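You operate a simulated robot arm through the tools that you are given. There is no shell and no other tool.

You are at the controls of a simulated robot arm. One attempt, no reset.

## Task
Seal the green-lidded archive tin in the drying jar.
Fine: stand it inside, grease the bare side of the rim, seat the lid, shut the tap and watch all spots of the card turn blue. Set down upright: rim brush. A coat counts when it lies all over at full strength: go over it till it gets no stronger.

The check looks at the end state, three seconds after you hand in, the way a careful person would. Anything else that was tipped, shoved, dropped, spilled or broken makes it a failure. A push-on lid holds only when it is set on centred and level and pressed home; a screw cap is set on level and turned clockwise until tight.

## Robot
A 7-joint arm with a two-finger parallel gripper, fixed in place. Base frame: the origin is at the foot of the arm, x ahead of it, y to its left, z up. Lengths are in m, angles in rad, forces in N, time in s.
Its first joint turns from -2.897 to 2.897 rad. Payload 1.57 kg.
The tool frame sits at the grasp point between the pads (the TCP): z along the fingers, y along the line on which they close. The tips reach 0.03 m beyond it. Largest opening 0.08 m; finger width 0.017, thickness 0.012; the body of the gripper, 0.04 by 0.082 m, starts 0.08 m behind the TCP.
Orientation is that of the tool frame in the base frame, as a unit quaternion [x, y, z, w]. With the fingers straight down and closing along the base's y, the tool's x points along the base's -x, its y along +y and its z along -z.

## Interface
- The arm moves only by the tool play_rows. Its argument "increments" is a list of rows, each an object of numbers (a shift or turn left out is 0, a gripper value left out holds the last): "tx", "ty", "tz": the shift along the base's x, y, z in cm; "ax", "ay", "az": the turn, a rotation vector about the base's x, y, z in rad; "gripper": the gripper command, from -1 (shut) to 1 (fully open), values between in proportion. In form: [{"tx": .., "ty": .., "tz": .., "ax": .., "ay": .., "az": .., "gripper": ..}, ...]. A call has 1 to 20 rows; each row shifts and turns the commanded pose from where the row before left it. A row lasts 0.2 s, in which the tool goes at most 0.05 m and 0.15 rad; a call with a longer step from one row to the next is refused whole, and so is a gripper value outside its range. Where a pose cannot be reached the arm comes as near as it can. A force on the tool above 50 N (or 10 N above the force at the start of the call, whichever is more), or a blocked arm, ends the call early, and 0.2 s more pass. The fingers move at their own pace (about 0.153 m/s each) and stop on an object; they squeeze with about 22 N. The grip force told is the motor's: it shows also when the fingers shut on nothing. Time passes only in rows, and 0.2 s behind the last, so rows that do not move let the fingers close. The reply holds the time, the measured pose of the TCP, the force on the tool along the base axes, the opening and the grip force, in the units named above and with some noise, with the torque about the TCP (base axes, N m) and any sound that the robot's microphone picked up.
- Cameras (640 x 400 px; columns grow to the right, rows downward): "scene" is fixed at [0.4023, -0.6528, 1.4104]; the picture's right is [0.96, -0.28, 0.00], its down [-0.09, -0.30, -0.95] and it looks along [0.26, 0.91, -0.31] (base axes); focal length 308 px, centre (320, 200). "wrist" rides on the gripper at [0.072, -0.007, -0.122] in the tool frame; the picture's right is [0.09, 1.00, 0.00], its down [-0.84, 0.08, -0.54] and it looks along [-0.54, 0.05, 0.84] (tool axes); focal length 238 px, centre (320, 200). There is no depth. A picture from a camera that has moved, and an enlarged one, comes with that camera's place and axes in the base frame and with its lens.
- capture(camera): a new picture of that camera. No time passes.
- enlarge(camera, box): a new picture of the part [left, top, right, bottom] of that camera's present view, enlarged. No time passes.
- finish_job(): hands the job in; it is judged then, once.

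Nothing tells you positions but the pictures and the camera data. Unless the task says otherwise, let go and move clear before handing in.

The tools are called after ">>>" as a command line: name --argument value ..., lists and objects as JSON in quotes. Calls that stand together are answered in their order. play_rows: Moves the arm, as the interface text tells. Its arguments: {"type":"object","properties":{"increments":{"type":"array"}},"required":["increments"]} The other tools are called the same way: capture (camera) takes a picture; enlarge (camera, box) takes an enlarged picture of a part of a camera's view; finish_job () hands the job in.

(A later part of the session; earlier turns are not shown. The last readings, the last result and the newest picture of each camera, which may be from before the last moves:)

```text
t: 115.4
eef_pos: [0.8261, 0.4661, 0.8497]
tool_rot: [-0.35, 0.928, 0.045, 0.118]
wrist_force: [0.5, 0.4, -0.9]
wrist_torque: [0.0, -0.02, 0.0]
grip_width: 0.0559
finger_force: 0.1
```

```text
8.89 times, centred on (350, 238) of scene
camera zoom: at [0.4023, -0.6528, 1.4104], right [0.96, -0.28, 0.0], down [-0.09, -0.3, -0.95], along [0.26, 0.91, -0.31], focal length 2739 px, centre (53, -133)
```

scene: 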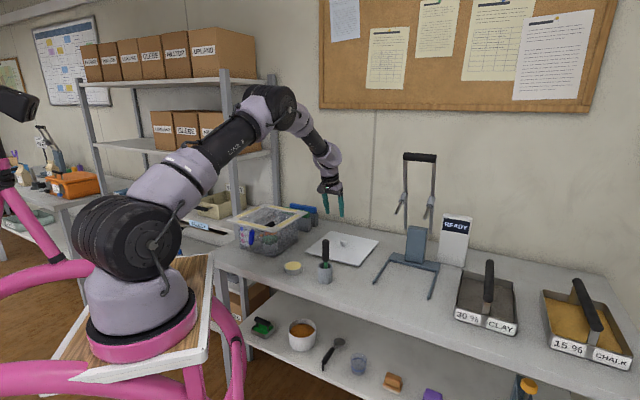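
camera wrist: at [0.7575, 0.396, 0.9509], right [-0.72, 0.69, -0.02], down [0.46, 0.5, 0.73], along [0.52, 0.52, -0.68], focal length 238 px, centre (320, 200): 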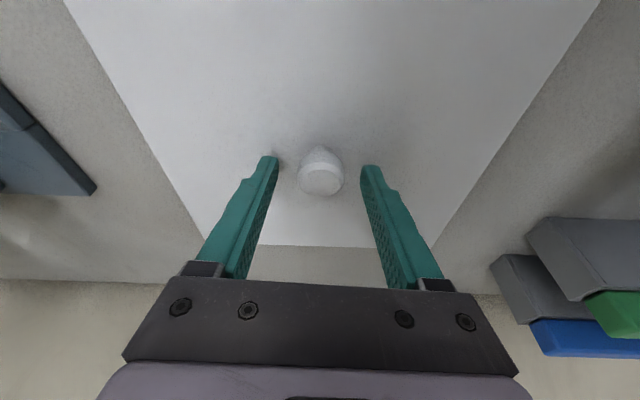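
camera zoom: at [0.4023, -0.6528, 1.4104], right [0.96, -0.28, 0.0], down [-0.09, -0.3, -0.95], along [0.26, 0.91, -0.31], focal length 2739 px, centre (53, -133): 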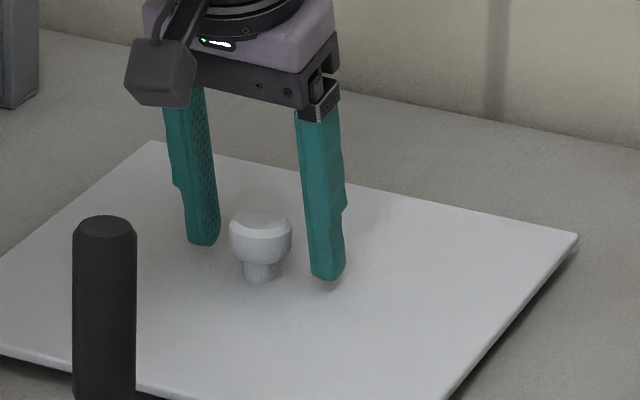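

The fingers are around the knob, with tips just above the plate. I'm going down 3 mm more, gripping and letting it settle.

>>> play_rows --increments '[{"tz": -0.3}, {"gripper": -1}, {}, {}, {}, {}]'

>>> enlarge --camera "scene" --box '[325, 215, 375, 260]'

>>> capture --camera "wrist"

```text
t: 116.8
eef_pos: [0.8272, 0.4654, 0.8487]
tool_rot: [-0.348, 0.929, 0.043, 0.117]
wrist_force: [-1.1, 0.5, 0.5]
wrist_torque: [0.02, 0.02, -0.03]
grip_width: 0.0294
finger_force: 21.2
```

```text
8.89 times, centred on (350, 238) of scene
camera zoom: at [0.4023, -0.6528, 1.4104], right [0.96, -0.28, 0.0], down [-0.09, -0.3, -0.95], along [0.26, 0.91, -0.31], focal length 2739 px, centre (53, -133)
```

zoom: 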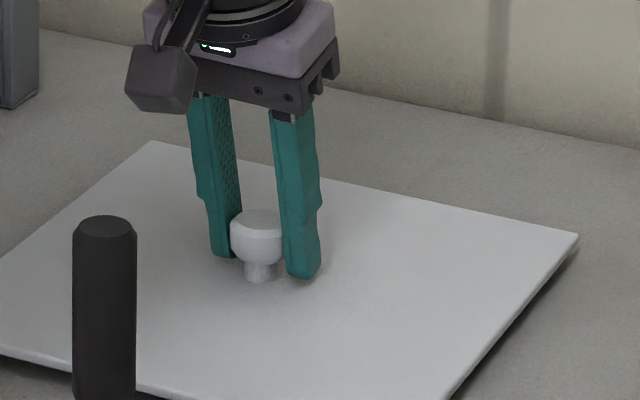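

```text
taken
camera wrist: at [0.7577, 0.3959, 0.9481], right [-0.72, 0.69, -0.02], down [0.46, 0.5, 0.73], along [0.52, 0.52, -0.68], focal length 238 px, centre (320, 200)
```

wrist: 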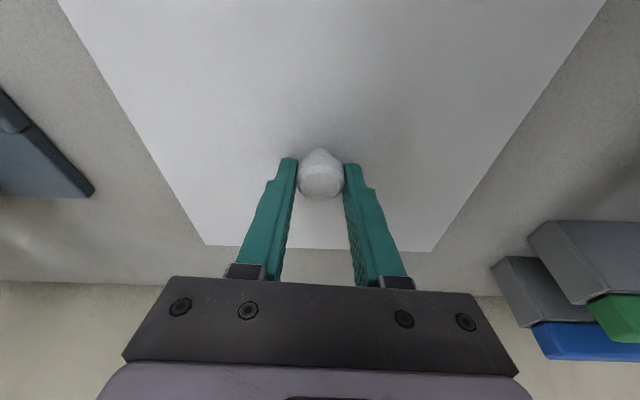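

Gripped. I'm lifting slowly and checking the load.

>>> play_rows --increments '[{"tz": 0.2}, {"tz": 0.3}, {"tz": 0.4}, {}]'

>>> enlarge --camera "scene" --box '[305, 215, 395, 275]'

>>> capture --camera "wrist"

```text
t: 117.8
eef_pos: [0.8274, 0.4656, 0.856]
tool_rot: [-0.348, 0.929, 0.043, 0.118]
wrist_force: [0.0, -0.4, -3.4]
wrist_torque: [0.01, 0.04, -0.04]
grip_width: 0.0295
finger_force: 21.8
```

```text
6.67 times, centred on (350, 245) of scene
camera zoom: at [0.4023, -0.6528, 1.4104], right [0.96, -0.28, 0.0], down [-0.09, -0.3, -0.95], along [0.26, 0.91, -0.31], focal length 2054 px, centre (120, -100)
```

zoom: 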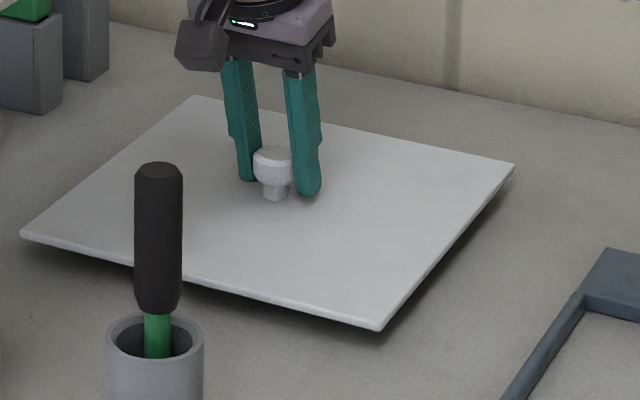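

```text
taken
camera wrist: at [0.7582, 0.3965, 0.9562], right [-0.72, 0.69, -0.02], down [0.46, 0.5, 0.73], along [0.52, 0.52, -0.68], focal length 238 px, centre (320, 200)
```

wrist: 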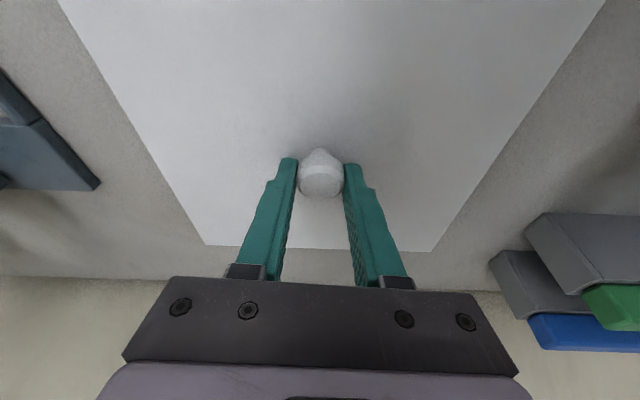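

The lid came up level, about 3.5 N. I'm lifting it clear of everything before moving sideways.

>>> play_rows --increments '[{"tz": 2.0}, {"tz": 3.0}, {"tz": 3.0}, {"tz": 3.0}, {"tz": 3.0}, {"tz": 3.0}, {}]'

>>> enlarge --camera "scene" --box '[220, 150, 420, 290]'

```text
t: 119.4
eef_pos: [0.8254, 0.4678, 1.0265]
tool_rot: [-0.35, 0.929, 0.045, 0.116]
wrist_force: [-0.4, 0.4, -2.7]
wrist_torque: [-0.02, 0.02, -0.01]
grip_width: 0.0296
finger_force: 21.8
```

```text
2.86 times, centred on (320, 220) of scene
camera zoom: at [0.4023, -0.6528, 1.4104], right [0.96, -0.28, 0.0], down [-0.09, -0.3, -0.95], along [0.26, 0.91, -0.31], focal length 880 px, centre (320, 143)
```

zoom: 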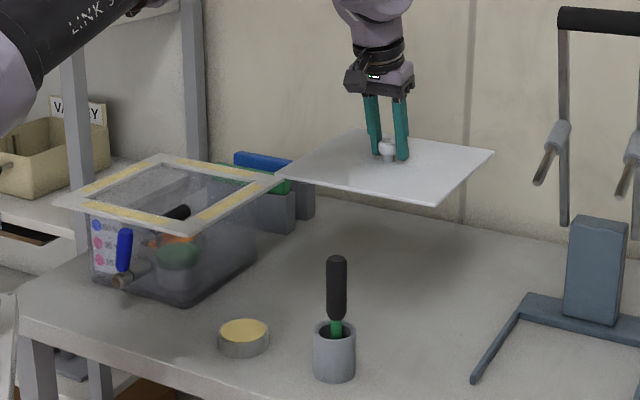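

The lid hangs level. I'm carrying it across to above the jar at this height.

>>> play_rows --increments '[{"tx": -1.5, "ty": 0.6}, {"tx": -3.0, "ty": 1.3}, {"tx": -3.5, "ty": 1.5}, {"tx": -3.5, "ty": 1.5}, {"tx": -3.5, "ty": 1.5}, {"tx": -3.5, "ty": 1.5}, {"tx": -3.5, "ty": 1.5}, {"tx": -3.5, "ty": 1.5}, {"tx": -3.0, "ty": 1.2}, {"tx": -1.5, "ty": 0.5}, {}]'

>>> capture --camera "wrist"

>>> enlarge --camera "scene" --box '[215, 170, 325, 250]'

```text
t: 121.8
eef_pos: [0.5262, 0.5925, 1.024]
tool_rot: [-0.35, 0.928, 0.044, 0.117]
wrist_force: [0.0, -0.4, -3.9]
wrist_torque: [0.02, -0.01, 0.03]
grip_width: 0.0294
finger_force: 22.2
```

```text
taken
camera wrist: at [0.4564, 0.5221, 1.1259], right [-0.72, 0.69, -0.02], down [0.46, 0.5, 0.73], along [0.52, 0.52, -0.68], focal length 238 px, centre (320, 200)
```

wrist: 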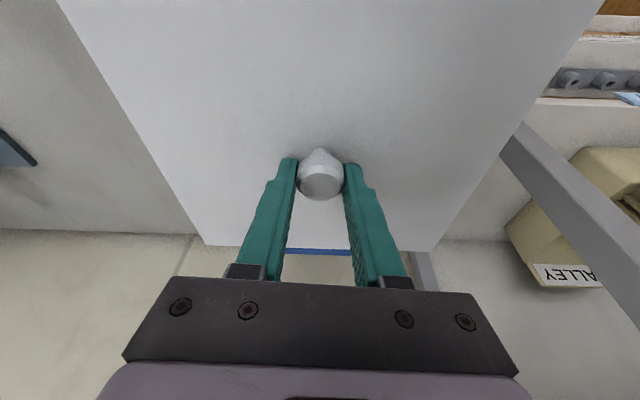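

```text
5.00 times, centred on (270, 210) of scene
camera zoom: at [0.4023, -0.6528, 1.4104], right [0.96, -0.28, 0.0], down [-0.09, -0.3, -0.95], along [0.26, 0.91, -0.31], focal length 1541 px, centre (570, 150)
```

zoom: 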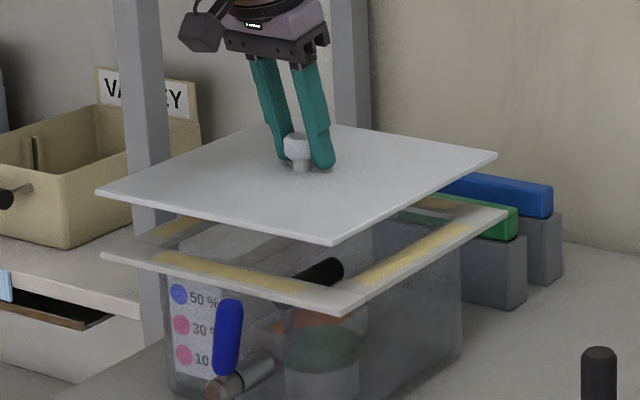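

The lid is over the jar. I'll measure its corners against the rim's corners in close-ups for fine alignment.

>>> enlarge --camera "scene" --box '[230, 195, 250, 225]'

>>> enlarge --camera "scene" --box '[265, 205, 295, 245]'

>>> enlarge --camera "scene" --box '[290, 190, 325, 220]'

```text
13.33 times, centred on (240, 210) of scene
camera zoom: at [0.4023, -0.6528, 1.4104], right [0.96, -0.28, 0.0], down [-0.09, -0.3, -0.95], along [0.26, 0.91, -0.31], focal length 4109 px, centre (1387, 67)
```

zoom: 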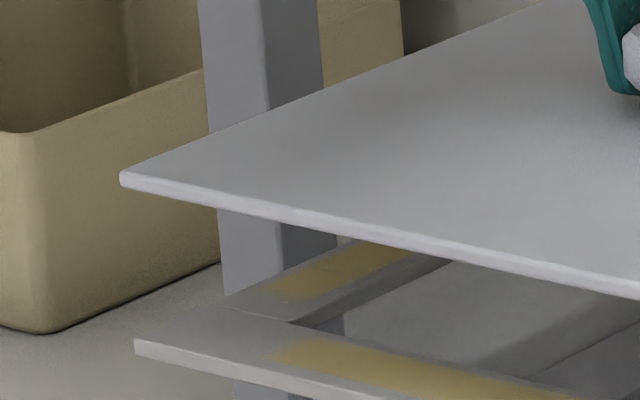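

```text
10.00 times, centred on (280, 225) of scene
camera zoom: at [0.4023, -0.6528, 1.4104], right [0.96, -0.28, 0.0], down [-0.09, -0.3, -0.95], along [0.26, 0.91, -0.31], focal length 3082 px, centre (720, -50)
```

zoom: 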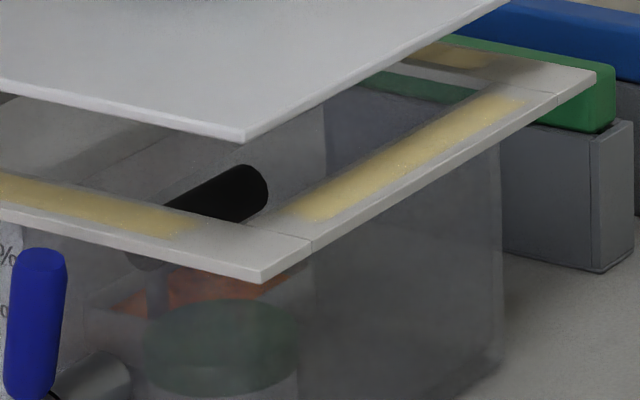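

```text
13.33 times, centred on (308, 205) of scene
camera zoom: at [0.4023, -0.6528, 1.4104], right [0.96, -0.28, 0.0], down [-0.09, -0.3, -0.95], along [0.26, 0.91, -0.31], focal length 4109 px, centre (487, 133)
```

zoom: 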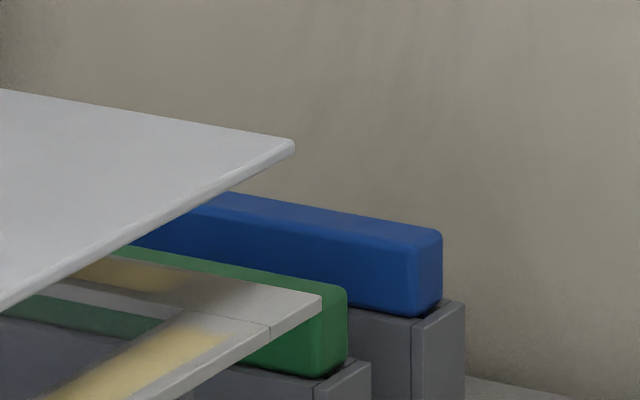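

The lid is level and slightly smaller than the rim (about 2 mm per side). It needs roughly +3.5 mm along x. I'm applying that and lowering to about 6 mm above the rim for a final check.

>>> play_rows --increments '[{"tx": 0.3, "ty": 0.05, "tz": -1.5}, {"tz": -1.5}, {"tz": -1.0}, {"tz": -0.5}, {}]'

>>> capture --camera "wrist"

>>> enlarge --camera "scene" --box '[230, 200, 320, 245]'

```text
t: 123.0
eef_pos: [0.5316, 0.5929, 0.9806]
tool_rot: [-0.35, 0.929, 0.043, 0.116]
wrist_force: [-0.6, -0.3, -2.9]
wrist_torque: [-0.01, 0.0, 0.0]
grip_width: 0.0295
finger_force: 22.5
```

```text
taken
camera wrist: at [0.4614, 0.5229, 1.0811], right [-0.72, 0.69, -0.02], down [0.46, 0.5, 0.73], along [0.52, 0.52, -0.68], focal length 238 px, centre (320, 200)
```

wrist: 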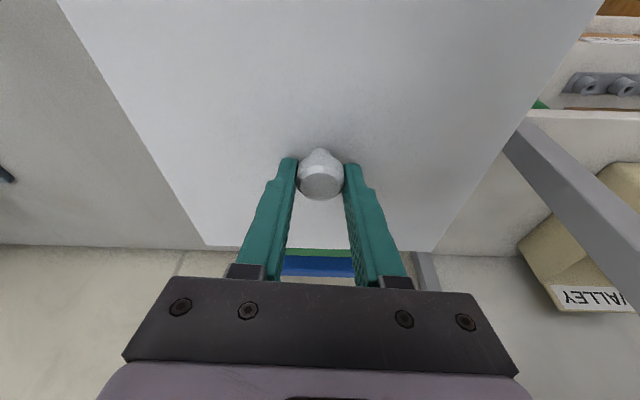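

```text
7.11 times, centred on (275, 222) of scene
camera zoom: at [0.4023, -0.6528, 1.4104], right [0.96, -0.28, 0.0], down [-0.09, -0.3, -0.95], along [0.26, 0.91, -0.31], focal length 2191 px, centre (640, 40)
```

zoom: 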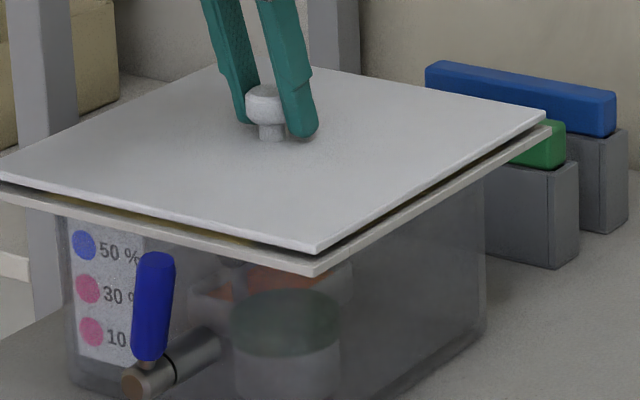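

>>> enlarge --camera "scene" --box '[225, 205, 255, 230]'

>>> enlarge --camera "scene" --box '[265, 220, 295, 245]'

>>> enlarge --camera "scene" --box '[290, 200, 320, 225]'

>>> enlarge --camera "wrist" --box '[180, 200, 280, 270]'

>>> enlarge --camera "wrist" --box '[380, 180, 480, 270]'

```text
16.00 times, centred on (240, 218) of scene
camera zoom: at [0.4023, -0.6528, 1.4104], right [0.96, -0.28, 0.0], down [-0.09, -0.3, -0.95], along [0.26, 0.91, -0.31], focal length 4931 px, centre (1600, -80)
```

zoom: 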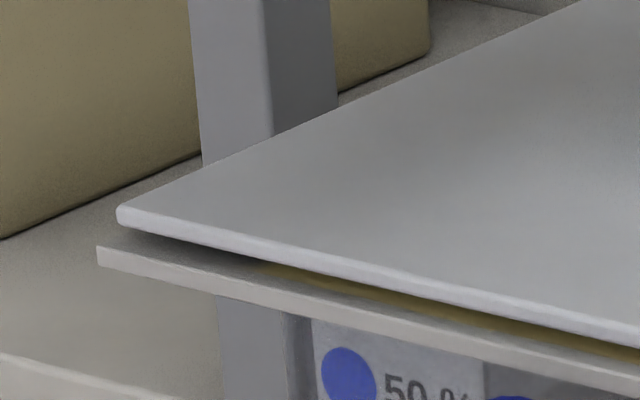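

```text
16.00 times, centred on (280, 232) of scene
camera zoom: at [0.4023, -0.6528, 1.4104], right [0.96, -0.28, 0.0], down [-0.09, -0.3, -0.95], along [0.26, 0.91, -0.31], focal length 4931 px, centre (960, -320)
```

zoom: 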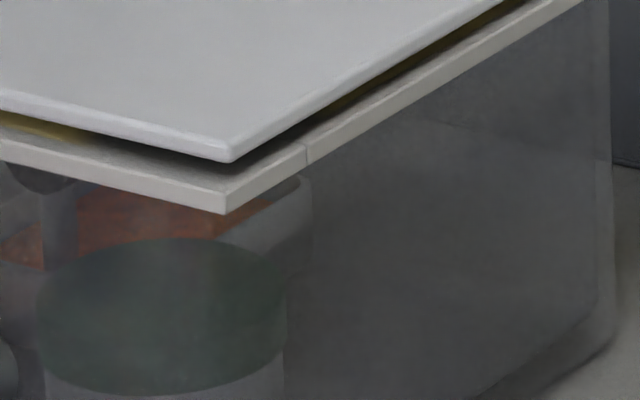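

```text
16.00 times, centred on (305, 212) of scene
camera zoom: at [0.4023, -0.6528, 1.4104], right [0.96, -0.28, 0.0], down [-0.09, -0.3, -0.95], along [0.26, 0.91, -0.31], focal length 4931 px, centre (560, 0)
```

zoom: 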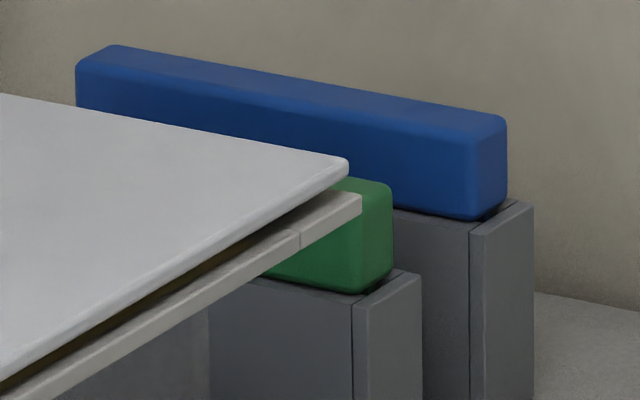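

```text
5.71 times, centred on (230, 235) of wrist
camera zoom: at [0.4614, 0.5229, 1.0811], right [-0.72, 0.69, -0.02], down [0.46, 0.5, 0.73], along [0.52, 0.52, -0.68], focal length 1362 px, centre (834, 0)
```

zoom: 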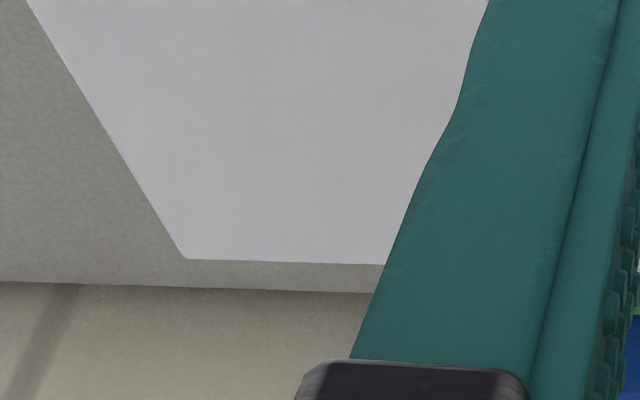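

```text
4.44 times, centred on (430, 225) of wrist
camera zoom: at [0.4614, 0.5229, 1.0811], right [-0.72, 0.69, -0.02], down [0.46, 0.5, 0.73], along [0.52, 0.52, -0.68], focal length 1059 px, centre (-169, 89)
```

zoom: 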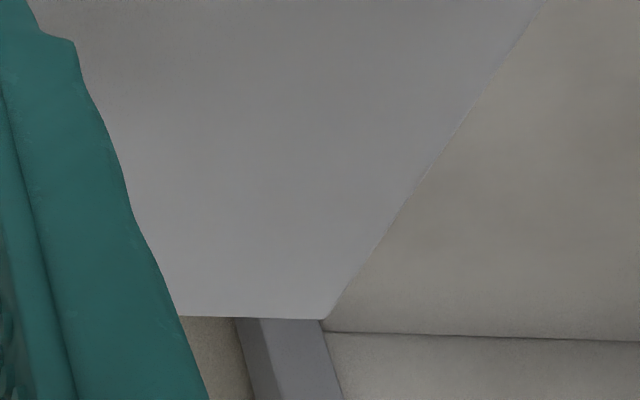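

The lid is nearly aligned, though about 2 mm too far to +x now. I'm shifting back slightly, lowering to about 2 mm above the rim, and comparing again.

>>> play_rows --increments '[{"tx": -0.2, "tz": -0.2}, {"tz": -0.25}, {}]'

>>> enlarge --camera "scene" --box '[225, 205, 255, 230]'

>>> enlarge --camera "scene" --box '[265, 220, 295, 245]'

>>> enlarge --camera "scene" --box '[290, 200, 320, 225]'

```text
t: 123.8
eef_pos: [0.5287, 0.5931, 0.9761]
tool_rot: [-0.349, 0.929, 0.044, 0.116]
wrist_force: [2.2, 1.0, -1.8]
wrist_torque: [0.03, -0.01, -0.14]
grip_width: 0.0293
finger_force: 21.5
```

```text
16.00 times, centred on (240, 218) of scene
camera zoom: at [0.4023, -0.6528, 1.4104], right [0.96, -0.28, 0.0], down [-0.09, -0.3, -0.95], along [0.26, 0.91, -0.31], focal length 4931 px, centre (1600, -80)
```

zoom: 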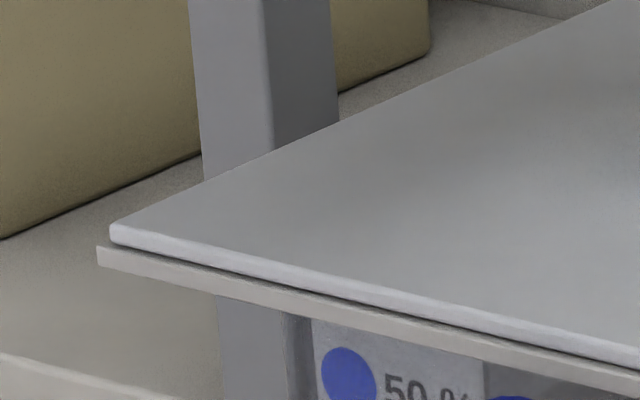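

```text
16.00 times, centred on (280, 232) of scene
camera zoom: at [0.4023, -0.6528, 1.4104], right [0.96, -0.28, 0.0], down [-0.09, -0.3, -0.95], along [0.26, 0.91, -0.31], focal length 4931 px, centre (960, -320)
```

zoom: 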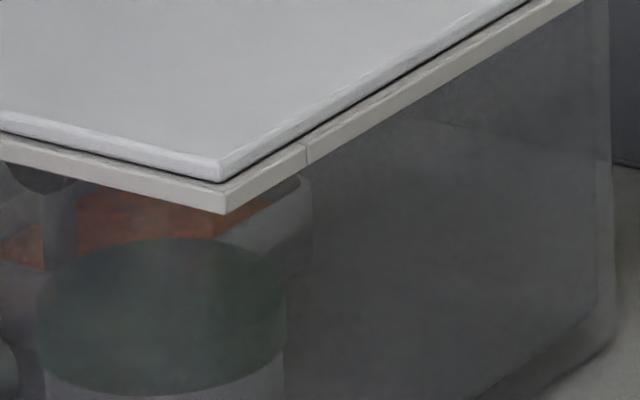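

```text
16.00 times, centred on (305, 212) of scene
camera zoom: at [0.4023, -0.6528, 1.4104], right [0.96, -0.28, 0.0], down [-0.09, -0.3, -0.95], along [0.26, 0.91, -0.31], focal length 4931 px, centre (560, 0)
```

zoom: 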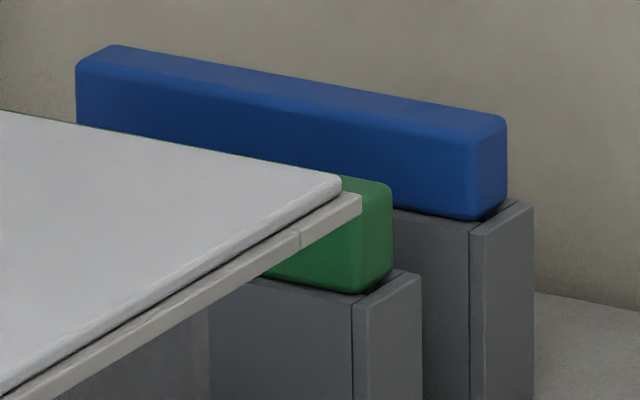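

There is a slight sideways force: the lid's underside plug is touching the inner rim edge, pushing toward +e1. The view says it's centred left–right, so I'll nudge it about 2 mm away from me (mostly +y) and re-read.

>>> play_rows --increments '[{"tx": 0.06, "ty": 0.15}, {}]'

>>> play_rows --increments '[{}, {}]'

```text
t: 124.4
eef_pos: [0.5299, 0.5941, 0.976]
tool_rot: [-0.349, 0.929, 0.044, 0.116]
wrist_force: [0.7, 0.1, -2.9]
wrist_torque: [-0.04, -0.02, -0.06]
grip_width: 0.0294
finger_force: 22.3
```

```text
t: 125.0
eef_pos: [0.5293, 0.5944, 0.9759]
tool_rot: [-0.35, 0.928, 0.044, 0.117]
wrist_force: [-0.2, -1.5, -3.6]
wrist_torque: [-0.08, 0.0, -0.03]
grip_width: 0.0296
finger_force: 22.6
```

Forces are back to just the lid's weight. I'm lowering the last couple of mm gently.

>>> play_rows --increments '[{"tz": -0.1}, {}]'

>>> play_rows --increments '[{"tz": -0.1}, {}]'

>>> play_rows --increments '[{"tz": -0.1}, {}]'

>>> enlarge --camera "scene" --box '[225, 195, 325, 250]'

```text
t: 125.6
eef_pos: [0.5295, 0.5957, 0.9753]
tool_rot: [-0.349, 0.929, 0.044, 0.117]
wrist_force: [1.1, -1.5, -3.3]
wrist_torque: [0.02, 0.01, -0.11]
grip_width: 0.0294
finger_force: 21.5
```

```text
t: 126.2
eef_pos: [0.5293, 0.5941, 0.9758]
tool_rot: [-0.35, 0.929, 0.045, 0.117]
wrist_force: [-0.1, -4.7, 7.9]
wrist_torque: [-0.1, 0.0, -0.09]
grip_width: 0.0293
finger_force: 21.9
```

```text
t: 126.8
eef_pos: [0.53, 0.5941, 0.9754]
tool_rot: [-0.349, 0.928, 0.045, 0.119]
wrist_force: [1.4, -3.6, 23.4]
wrist_torque: [-0.04, 0.02, -0.09]
grip_width: 0.0294
finger_force: 21.6
```

```text
6.40 times, centred on (275, 222) of scene
camera zoom: at [0.4023, -0.6528, 1.4104], right [0.96, -0.28, 0.0], down [-0.09, -0.3, -0.95], along [0.26, 0.91, -0.31], focal length 1972 px, centre (608, 56)
```

zoom: 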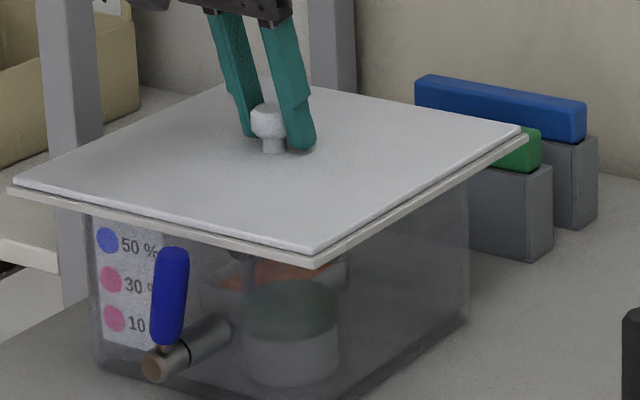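

>>> enlarge --camera "scene" --box '[225, 205, 255, 230]'

>>> enlarge --camera "scene" --box '[265, 220, 295, 245]'

>>> enlarge --camera "scene" --box '[290, 200, 320, 225]'

```text
16.00 times, centred on (240, 218) of scene
camera zoom: at [0.4023, -0.6528, 1.4104], right [0.96, -0.28, 0.0], down [-0.09, -0.3, -0.95], along [0.26, 0.91, -0.31], focal length 4931 px, centre (1600, -80)
```

zoom: 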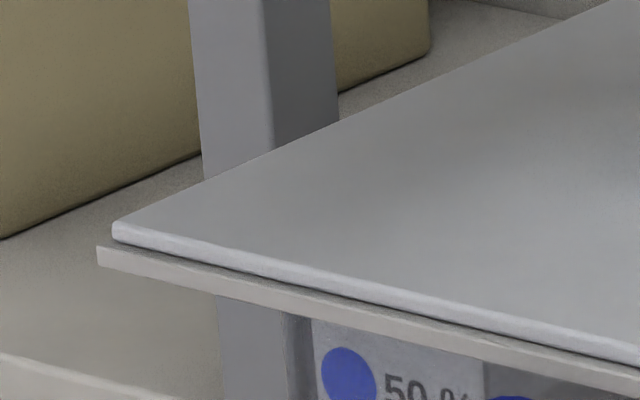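

```text
16.00 times, centred on (280, 232) of scene
camera zoom: at [0.4023, -0.6528, 1.4104], right [0.96, -0.28, 0.0], down [-0.09, -0.3, -0.95], along [0.26, 0.91, -0.31], focal length 4931 px, centre (960, -320)
```

zoom: 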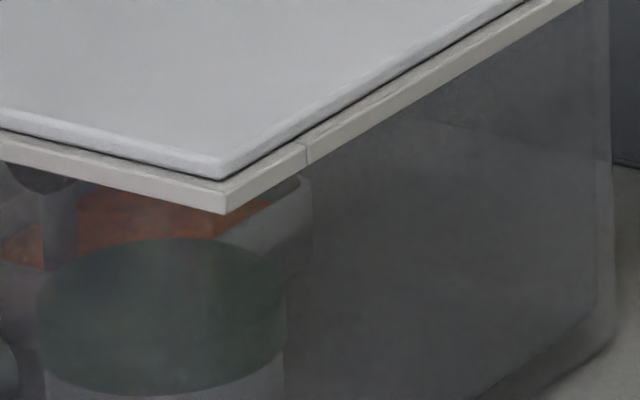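

```text
16.00 times, centred on (305, 212) of scene
camera zoom: at [0.4023, -0.6528, 1.4104], right [0.96, -0.28, 0.0], down [-0.09, -0.3, -0.95], along [0.26, 0.91, -0.31], focal length 4931 px, centre (560, 0)
```

zoom: 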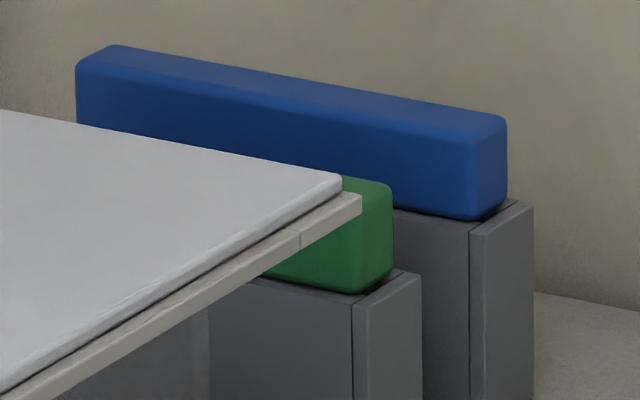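

Contact is firm at 23 N, but a hairline gap may remain, and there's a slight −y side force. I'm unloading a touch, centring by about 0.7 mm, and pressing again.

>>> play_rows --increments '[{"tz": 0.2}, {"tx": -0.03, "ty": -0.08}, {}]'

>>> play_rows --increments '[{"tz": -0.1}, {"tz": -0.1}, {}]'

>>> play_rows --increments '[{"tz": -0.1}, {}]'

```text
t: 127.6
eef_pos: [0.5281, 0.5924, 0.9749]
tool_rot: [-0.35, 0.929, 0.044, 0.116]
wrist_force: [1.2, 3.7, 8.2]
wrist_torque: [0.06, -0.11, -0.01]
grip_width: 0.0293
finger_force: 22.1
```

```text
t: 128.4
eef_pos: [0.5292, 0.5939, 0.9756]
tool_rot: [-0.349, 0.928, 0.046, 0.117]
wrist_force: [-4.3, -1.4, 23.9]
wrist_torque: [-0.09, 0.11, -0.07]
grip_width: 0.0293
finger_force: 21.8
```

```text
t: 129.0
eef_pos: [0.5286, 0.5938, 0.9758]
tool_rot: [-0.349, 0.928, 0.045, 0.118]
wrist_force: [-7.3, -3.5, 35.0]
wrist_torque: [0.0, 0.15, -0.07]
grip_width: 0.0295
finger_force: 22.7
```

>>> enlarge --camera "scene" --box '[245, 218, 261, 230]'

>>> enlarge --camera "scene" --box '[272, 226, 288, 238]'

>>> enlarge --camera "scene" --box '[292, 212, 308, 224]'

```text
16.00 times, centred on (253, 224) of scene
camera zoom: at [0.4023, -0.6528, 1.4104], right [0.96, -0.28, 0.0], down [-0.09, -0.3, -0.95], along [0.26, 0.91, -0.31], focal length 4931 px, centre (1392, -184)
```

zoom: 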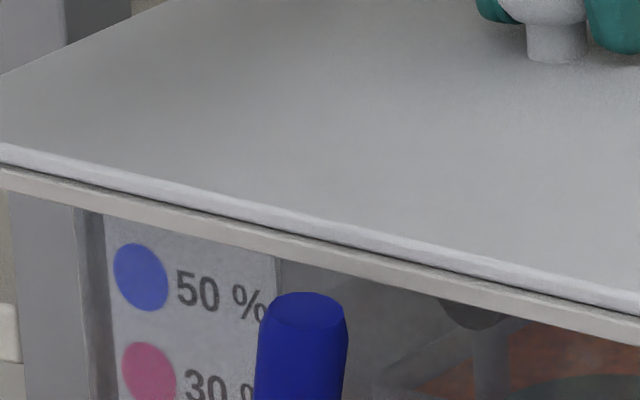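

```text
16.00 times, centred on (280, 232) of scene
camera zoom: at [0.4023, -0.6528, 1.4104], right [0.96, -0.28, 0.0], down [-0.09, -0.3, -0.95], along [0.26, 0.91, -0.31], focal length 4931 px, centre (960, -312)
```

zoom: 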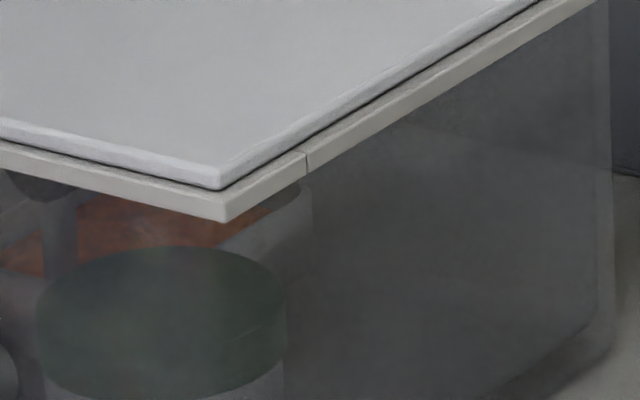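

```text
16.00 times, centred on (300, 218) of scene
camera zoom: at [0.4023, -0.6528, 1.4104], right [0.96, -0.28, 0.0], down [-0.09, -0.3, -0.95], along [0.26, 0.91, -0.31], focal length 4931 px, centre (640, -88)
```

zoom: 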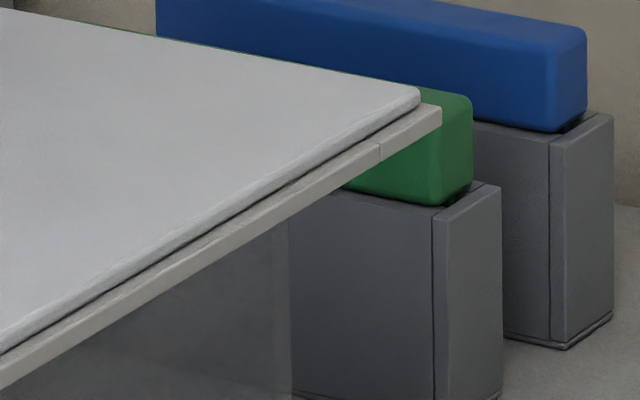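

The lid sits flat with an even reveal of rim on the visible sides. I'm unloading, releasing the knob and rising clear.

>>> play_rows --increments '[{"tz": 0.25}, {"tz": 0.05}, {}]'

>>> play_rows --increments '[{"gripper": -0.1}, {"gripper": 0.2}, {"gripper": 0.4}, {}, {"tz": 0.5}, {"tz": 1.0}, {"tz": 2.0}, {"tz": 3.0}, {"tz": 3.0}, {}]'

>>> capture --camera "wrist"

>>> enlarge --camera "scene" --box '[220, 180, 330, 270]'

```text
t: 129.8
eef_pos: [0.5289, 0.5945, 0.9752]
tool_rot: [-0.349, 0.929, 0.044, 0.117]
wrist_force: [-3.5, 4.7, 13.5]
wrist_torque: [0.14, -0.04, 0.03]
grip_width: 0.0293
finger_force: 22.1
```

```text
t: 132.0
eef_pos: [0.5305, 0.5954, 1.0698]
tool_rot: [-0.349, 0.929, 0.044, 0.117]
wrist_force: [-0.2, -0.2, 0.4]
wrist_torque: [-0.01, -0.03, -0.01]
grip_width: 0.0558
finger_force: 0.0
```

```text
taken
camera wrist: at [0.4611, 0.5249, 1.1709], right [-0.72, 0.69, -0.02], down [0.46, 0.5, 0.73], along [0.52, 0.52, -0.68], focal length 238 px, centre (320, 200)
```

wrist: 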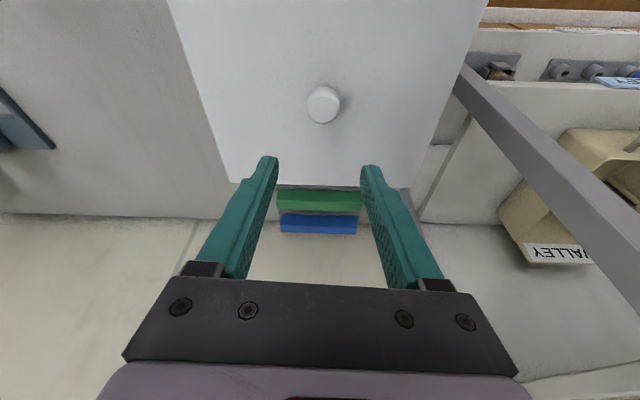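

```text
4.44 times, centred on (275, 225) of scene
camera zoom: at [0.4023, -0.6528, 1.4104], right [0.96, -0.28, 0.0], down [-0.09, -0.3, -0.95], along [0.26, 0.91, -0.31], focal length 1370 px, centre (520, 89)
```

zoom: 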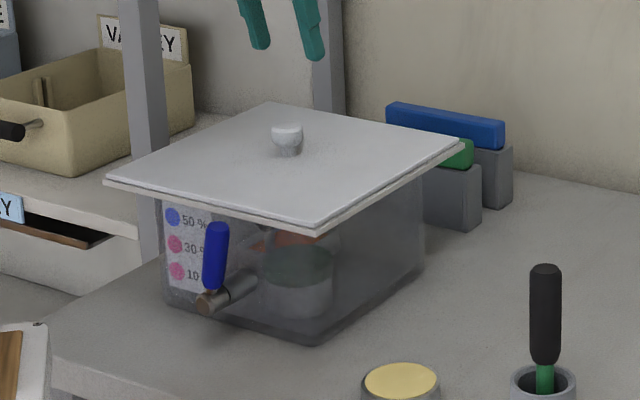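

The lid is on and level. To make sure it's pressed home, I'll straighten the tool, close the fingers and press down on the top of the knob.

>>> play_rows --increments '[{"ax": -0.0825, "ay": 0.094, "gripper": -1}, {"ax": -0.0825, "ay": 0.094}, {"tz": -2.0}, {"tz": -2.0}, {}]'

>>> capture --camera "wrist"

>>> enlarge --camera "scene" --box '[250, 180, 310, 230]'

```text
t: 133.2
eef_pos: [0.529, 0.5936, 1.0307]
tool_rot: [-0.351, 0.936, 0.0, 0.0]
wrist_force: [0.0, -0.3, -1.0]
wrist_torque: [-0.02, 0.03, 0.03]
grip_width: 0.0002
finger_force: 21.4
```

```text
taken
camera wrist: at [0.4799, 0.5423, 1.1521], right [-0.73, 0.69, 0.0], down [0.58, 0.61, 0.54], along [0.37, 0.39, -0.84], focal length 238 px, centre (320, 200)
```

wrist: 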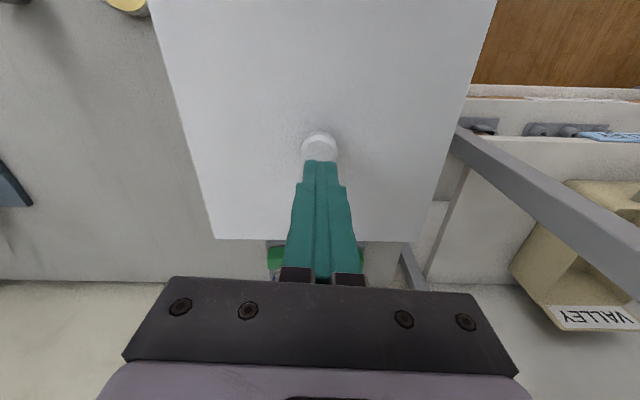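

```text
8.00 times, centred on (280, 205) of scene
camera zoom: at [0.4023, -0.6528, 1.4104], right [0.96, -0.28, 0.0], down [-0.09, -0.3, -0.95], along [0.26, 0.91, -0.31], focal length 2465 px, centre (640, 160)
```

zoom: 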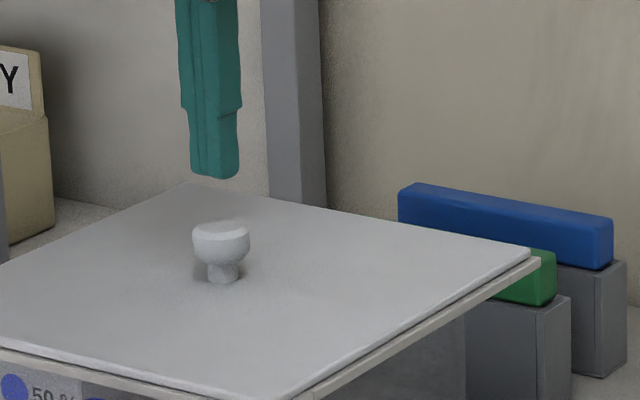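

>>> play_rows --increments '[{"tx": 0.15, "tz": -1.5}, {"tz": -1.0}, {"tz": -0.5}, {}]'

>>> play_rows --increments '[{"tz": -0.2}, {}]'

>>> play_rows --increments '[{"tz": -0.2}, {}]'

```text
t: 134.2
eef_pos: [0.5293, 0.5929, 1.0014]
tool_rot: [-0.352, 0.936, 0.001, 0.001]
wrist_force: [-0.7, -2.8, 13.1]
wrist_torque: [-0.16, 0.14, -0.16]
grip_width: 0.0
finger_force: 21.3
```

```text
t: 134.8
eef_pos: [0.5289, 0.5934, 1.0025]
tool_rot: [-0.352, 0.936, 0.003, 0.003]
wrist_force: [-4.0, -9.2, 38.6]
wrist_torque: [-0.43, 0.24, -0.1]
grip_width: 0.0001
finger_force: 21.2
```

```text
t: 135.2
eef_pos: [0.5322, 0.5953, 1.001]
tool_rot: [-0.352, 0.936, 0.003, 0.003]
wrist_force: [0.5, 0.9, 8.8]
wrist_torque: [-0.04, 0.03, 0.05]
grip_width: 0.0001
finger_force: 21.0
stopped in row 1: the force on the tool passed its limit at 53 N (the readings are from after the stop); the commanded pose is now the measured one
```

I pressed to about 50 N; the arm stopped safely and the lid didn't move. I'm backing off upward and checking the lid.

>>> play_rows --increments '[{"tz": 1.0}, {"tz": 3.0}, {"tz": 4.0}, {"tz": 4.0}, {}]'

>>> enlarge --camera "scene" --box '[225, 190, 325, 260]'

>>> enlarge --camera "scene" --box '[265, 220, 295, 245]'

>>> enlarge --camera "scene" --box '[225, 205, 255, 230]'

>>> enlarge --camera "scene" --box '[290, 200, 320, 225]'

>>> capture --camera "wrist"

```text
t: 136.4
eef_pos: [0.5328, 0.5944, 1.1202]
tool_rot: [-0.352, 0.936, 0.002, 0.001]
wrist_force: [-0.8, -1.0, -0.6]
wrist_torque: [0.0, 0.04, 0.02]
grip_width: 0.0003
finger_force: 22.0
```

```text
5.71 times, centred on (275, 225) of scene
camera zoom: at [0.4023, -0.6528, 1.4104], right [0.96, -0.28, 0.0], down [-0.09, -0.3, -0.95], along [0.26, 0.91, -0.31], focal length 1761 px, centre (577, 57)
```

zoom: 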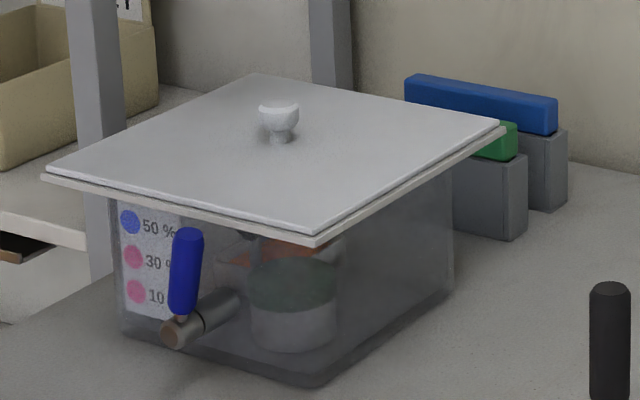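

```text
16.00 times, centred on (280, 232) of scene
camera zoom: at [0.4023, -0.6528, 1.4104], right [0.96, -0.28, 0.0], down [-0.09, -0.3, -0.95], along [0.26, 0.91, -0.31], focal length 4931 px, centre (960, -320)
```

zoom: 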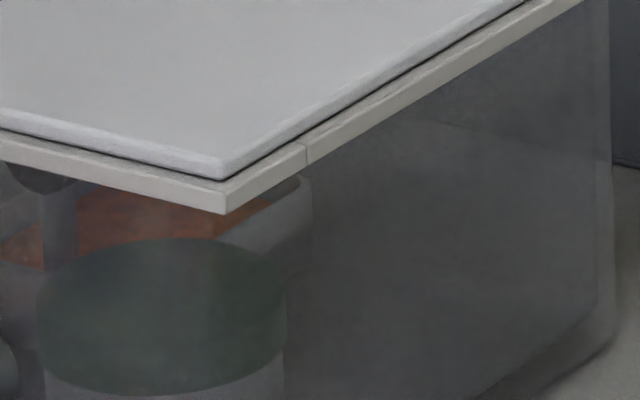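

```text
16.00 times, centred on (240, 218) of scene
camera zoom: at [0.4023, -0.6528, 1.4104], right [0.96, -0.28, 0.0], down [-0.09, -0.3, -0.95], along [0.26, 0.91, -0.31], focal length 4931 px, centre (1600, -80)
```

zoom: 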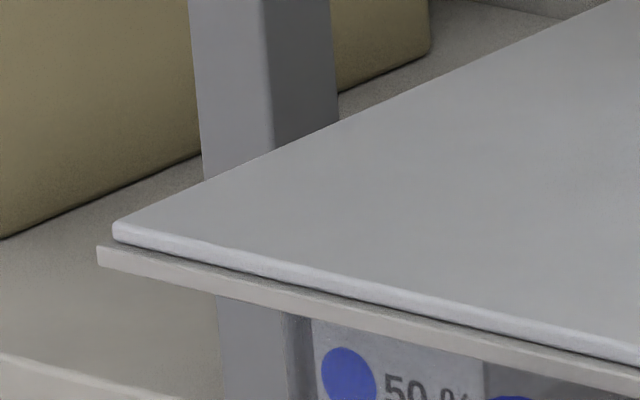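

```text
16.00 times, centred on (305, 212) of scene
camera zoom: at [0.4023, -0.6528, 1.4104], right [0.96, -0.28, 0.0], down [-0.09, -0.3, -0.95], along [0.26, 0.91, -0.31], focal length 4931 px, centre (560, 0)
```

zoom: 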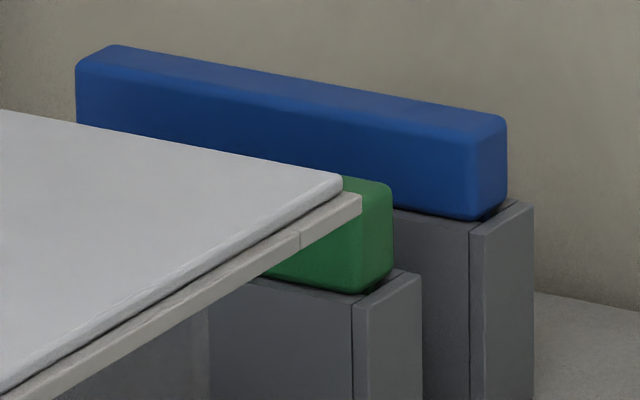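

```text
taken
camera wrist: at [0.4842, 0.5426, 1.2416], right [-0.73, 0.69, 0.0], down [0.58, 0.61, 0.55], along [0.37, 0.4, -0.84], focal length 238 px, centre (320, 200)
```

wrist: 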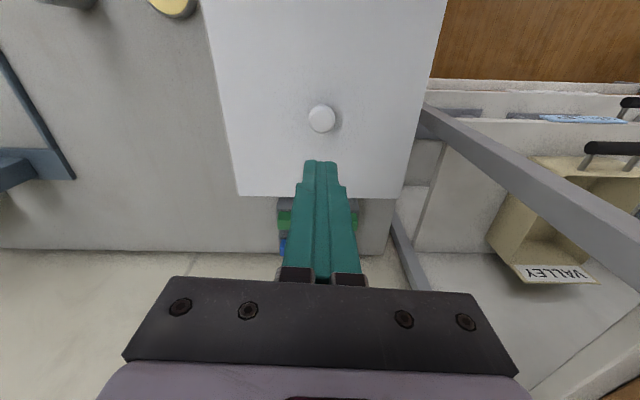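

The lid is centred and fully down. Now the tap: I'll move to the near-left side of the jar to look at it closely.

>>> play_rows --increments '[{"tx": -2.66, "ty": -3.2}, {"tx": -2.66, "ty": -3.2}, {"tx": -2.66, "ty": -3.2}, {"tx": -2.66, "ty": -3.2}, {"tx": -2.66, "ty": -3.2, "tz": -3.0}, {"tz": -3.0}, {}]'

>>> capture --camera "wrist"

>>> enlarge --camera "scene" --box '[235, 220, 285, 265]'

```text
refused: row 5 steps farther than a row can; nothing moved
```

```text
taken
camera wrist: at [0.4842, 0.5426, 1.2416], right [-0.73, 0.69, 0.0], down [0.58, 0.61, 0.55], along [0.37, 0.4, -0.84], focal length 238 px, centre (320, 200)
```

wrist: 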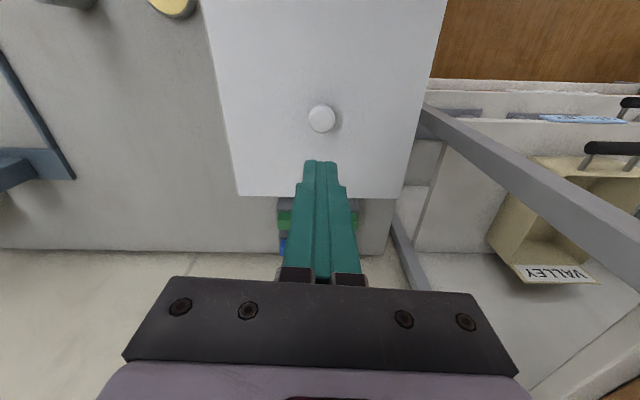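

```text
8.89 times, centred on (260, 242) of scene
camera zoom: at [0.4023, -0.6528, 1.4104], right [0.96, -0.28, 0.0], down [-0.09, -0.3, -0.95], along [0.26, 0.91, -0.31], focal length 2739 px, centre (853, -178)
```

zoom: 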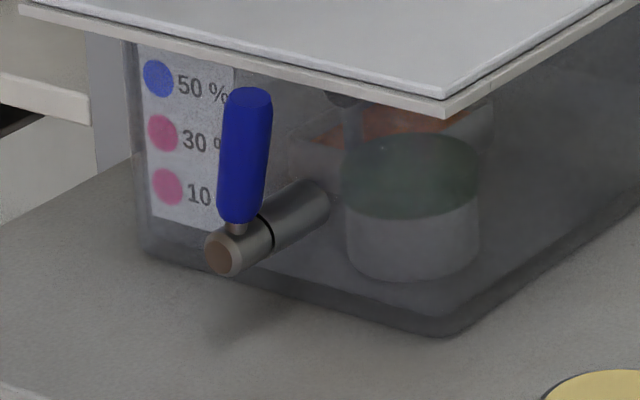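

>>> play_rows --increments '[{"tx": -2.66, "ty": -3.2}, {"tx": -2.66, "ty": -3.2}, {"tx": -2.66, "ty": -3.2}, {"tx": -2.66, "ty": -3.2}, {"tx": -2.66, "ty": -3.2}, {"tz": -3.0}, {"tz": -3.0}, {}]'

>>> capture --camera "wrist"

>>> capture --camera "scene"

```text
t: 138.2
eef_pos: [0.3985, 0.4331, 1.0599]
tool_rot: [-0.352, 0.936, 0.001, 0.001]
wrist_force: [-0.3, -0.1, 0.1]
wrist_torque: [-0.01, 0.01, 0.01]
grip_width: 0.0
finger_force: 21.4
```

```text
taken
camera wrist: at [0.3487, 0.3813, 1.1818], right [-0.72, 0.69, 0.0], down [0.58, 0.61, 0.55], along [0.37, 0.4, -0.84], focal length 238 px, centre (320, 200)
```

wrist: 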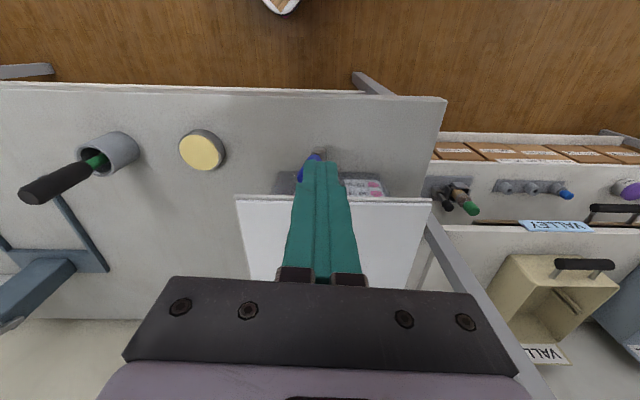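

```text
taken
```

scene: 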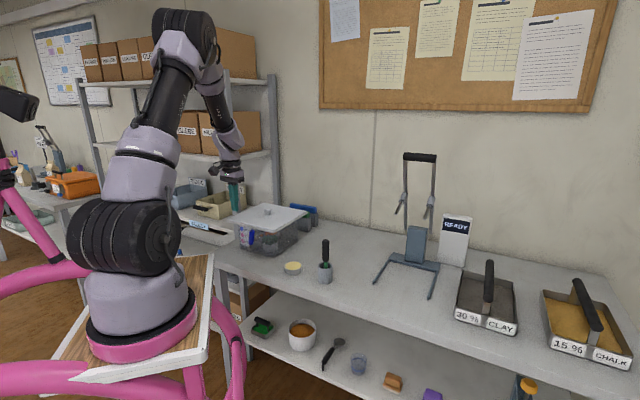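

>>> play_rows --increments '[{"tx": 3.0, "ty": -3.0}, {"tx": 2.5, "ty": -2.5}, {"tz": -3.0}, {"tz": -2.0}, {}]'

>>> enlarge --camera "wrist" --box '[300, 80, 480, 220]'

>>> capture --camera "wrist"

```text
t: 139.4
eef_pos: [0.4517, 0.3791, 1.0107]
tool_rot: [-0.352, 0.936, 0.002, 0.002]
wrist_force: [-0.5, 1.0, 0.0]
wrist_torque: [-0.01, -0.01, -0.01]
grip_width: 0.0
finger_force: 21.5
```

```text
2.86 times, centred on (390, 150) of wrist
camera zoom: at [0.4041, 0.3278, 1.1329], right [-0.72, 0.69, 0.0], down [0.58, 0.61, 0.55], along [0.37, 0.4, -0.84], focal length 681 px, centre (120, 343)
```

zoom: 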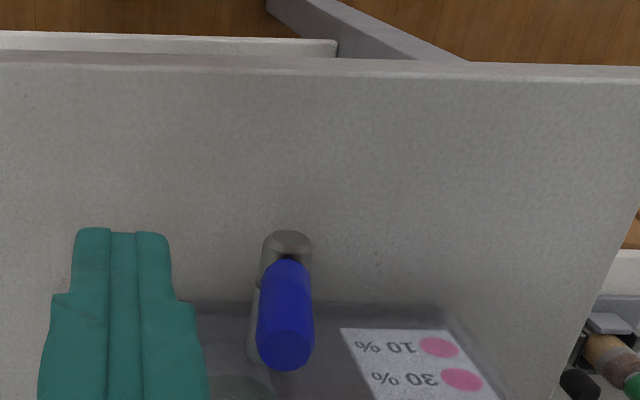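

```text
taken
camera wrist: at [0.4041, 0.3278, 1.1329], right [-0.72, 0.69, 0.0], down [0.58, 0.61, 0.55], along [0.37, 0.4, -0.84], focal length 238 px, centre (320, 200)
```

wrist: 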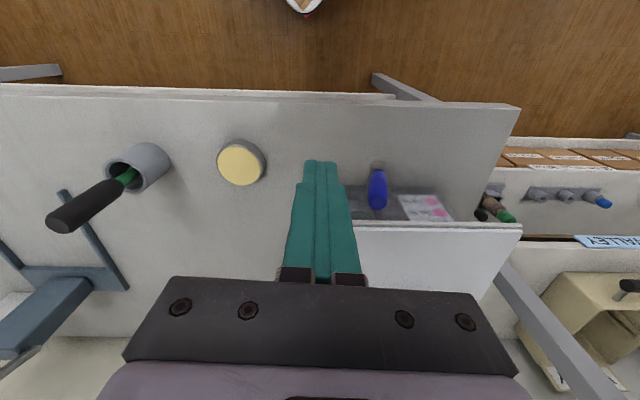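

The blue handle stands nearly upright (about 13° to the right of vertical) on a rotating end piece of the horizontal stub. I'll bring the closed fingertips down on its far (+e2) side to push it clockwise toward horizontal, hovering first.

>>> play_rows --increments '[{"tx": -1.0, "ty": 4.0}, {"tx": -1.3, "ty": 4.0}, {"tx": -1.4, "ty": 3.95}, {}]'

>>> capture --camera "wrist"

>>> enlarge --camera "scene" --box '[225, 190, 295, 265]'

```text
t: 140.4
eef_pos: [0.4159, 0.4999, 1.0102]
tool_rot: [-0.352, 0.936, 0.002, 0.002]
wrist_force: [0.5, 0.3, 0.3]
wrist_torque: [0.01, -0.03, 0.03]
grip_width: 0.0
finger_force: 21.4
```

```text
taken
camera wrist: at [0.3677, 0.4486, 1.133], right [-0.72, 0.69, 0.0], down [0.58, 0.61, 0.55], along [0.37, 0.4, -0.84], focal length 238 px, centre (320, 200)
```

wrist: 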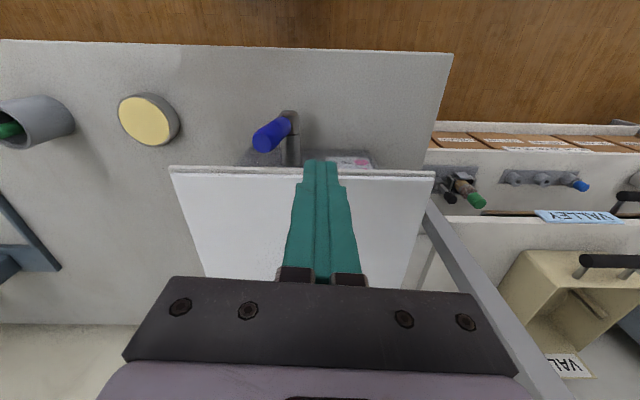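

```text
5.33 times, centred on (260, 228) of scene
camera zoom: at [0.4023, -0.6528, 1.4104], right [0.96, -0.28, 0.0], down [-0.09, -0.3, -0.95], along [0.26, 0.91, -0.31], focal length 1644 px, centre (640, 53)
```

zoom: 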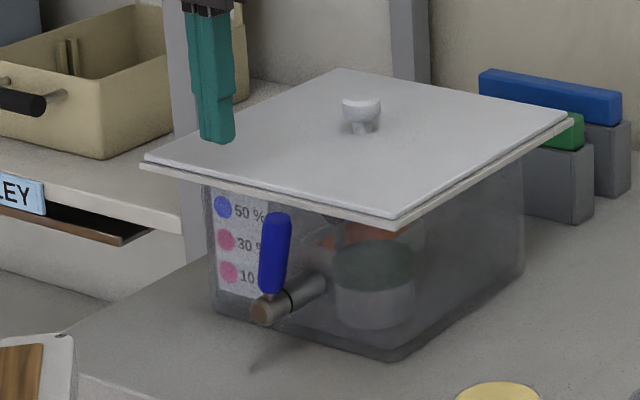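

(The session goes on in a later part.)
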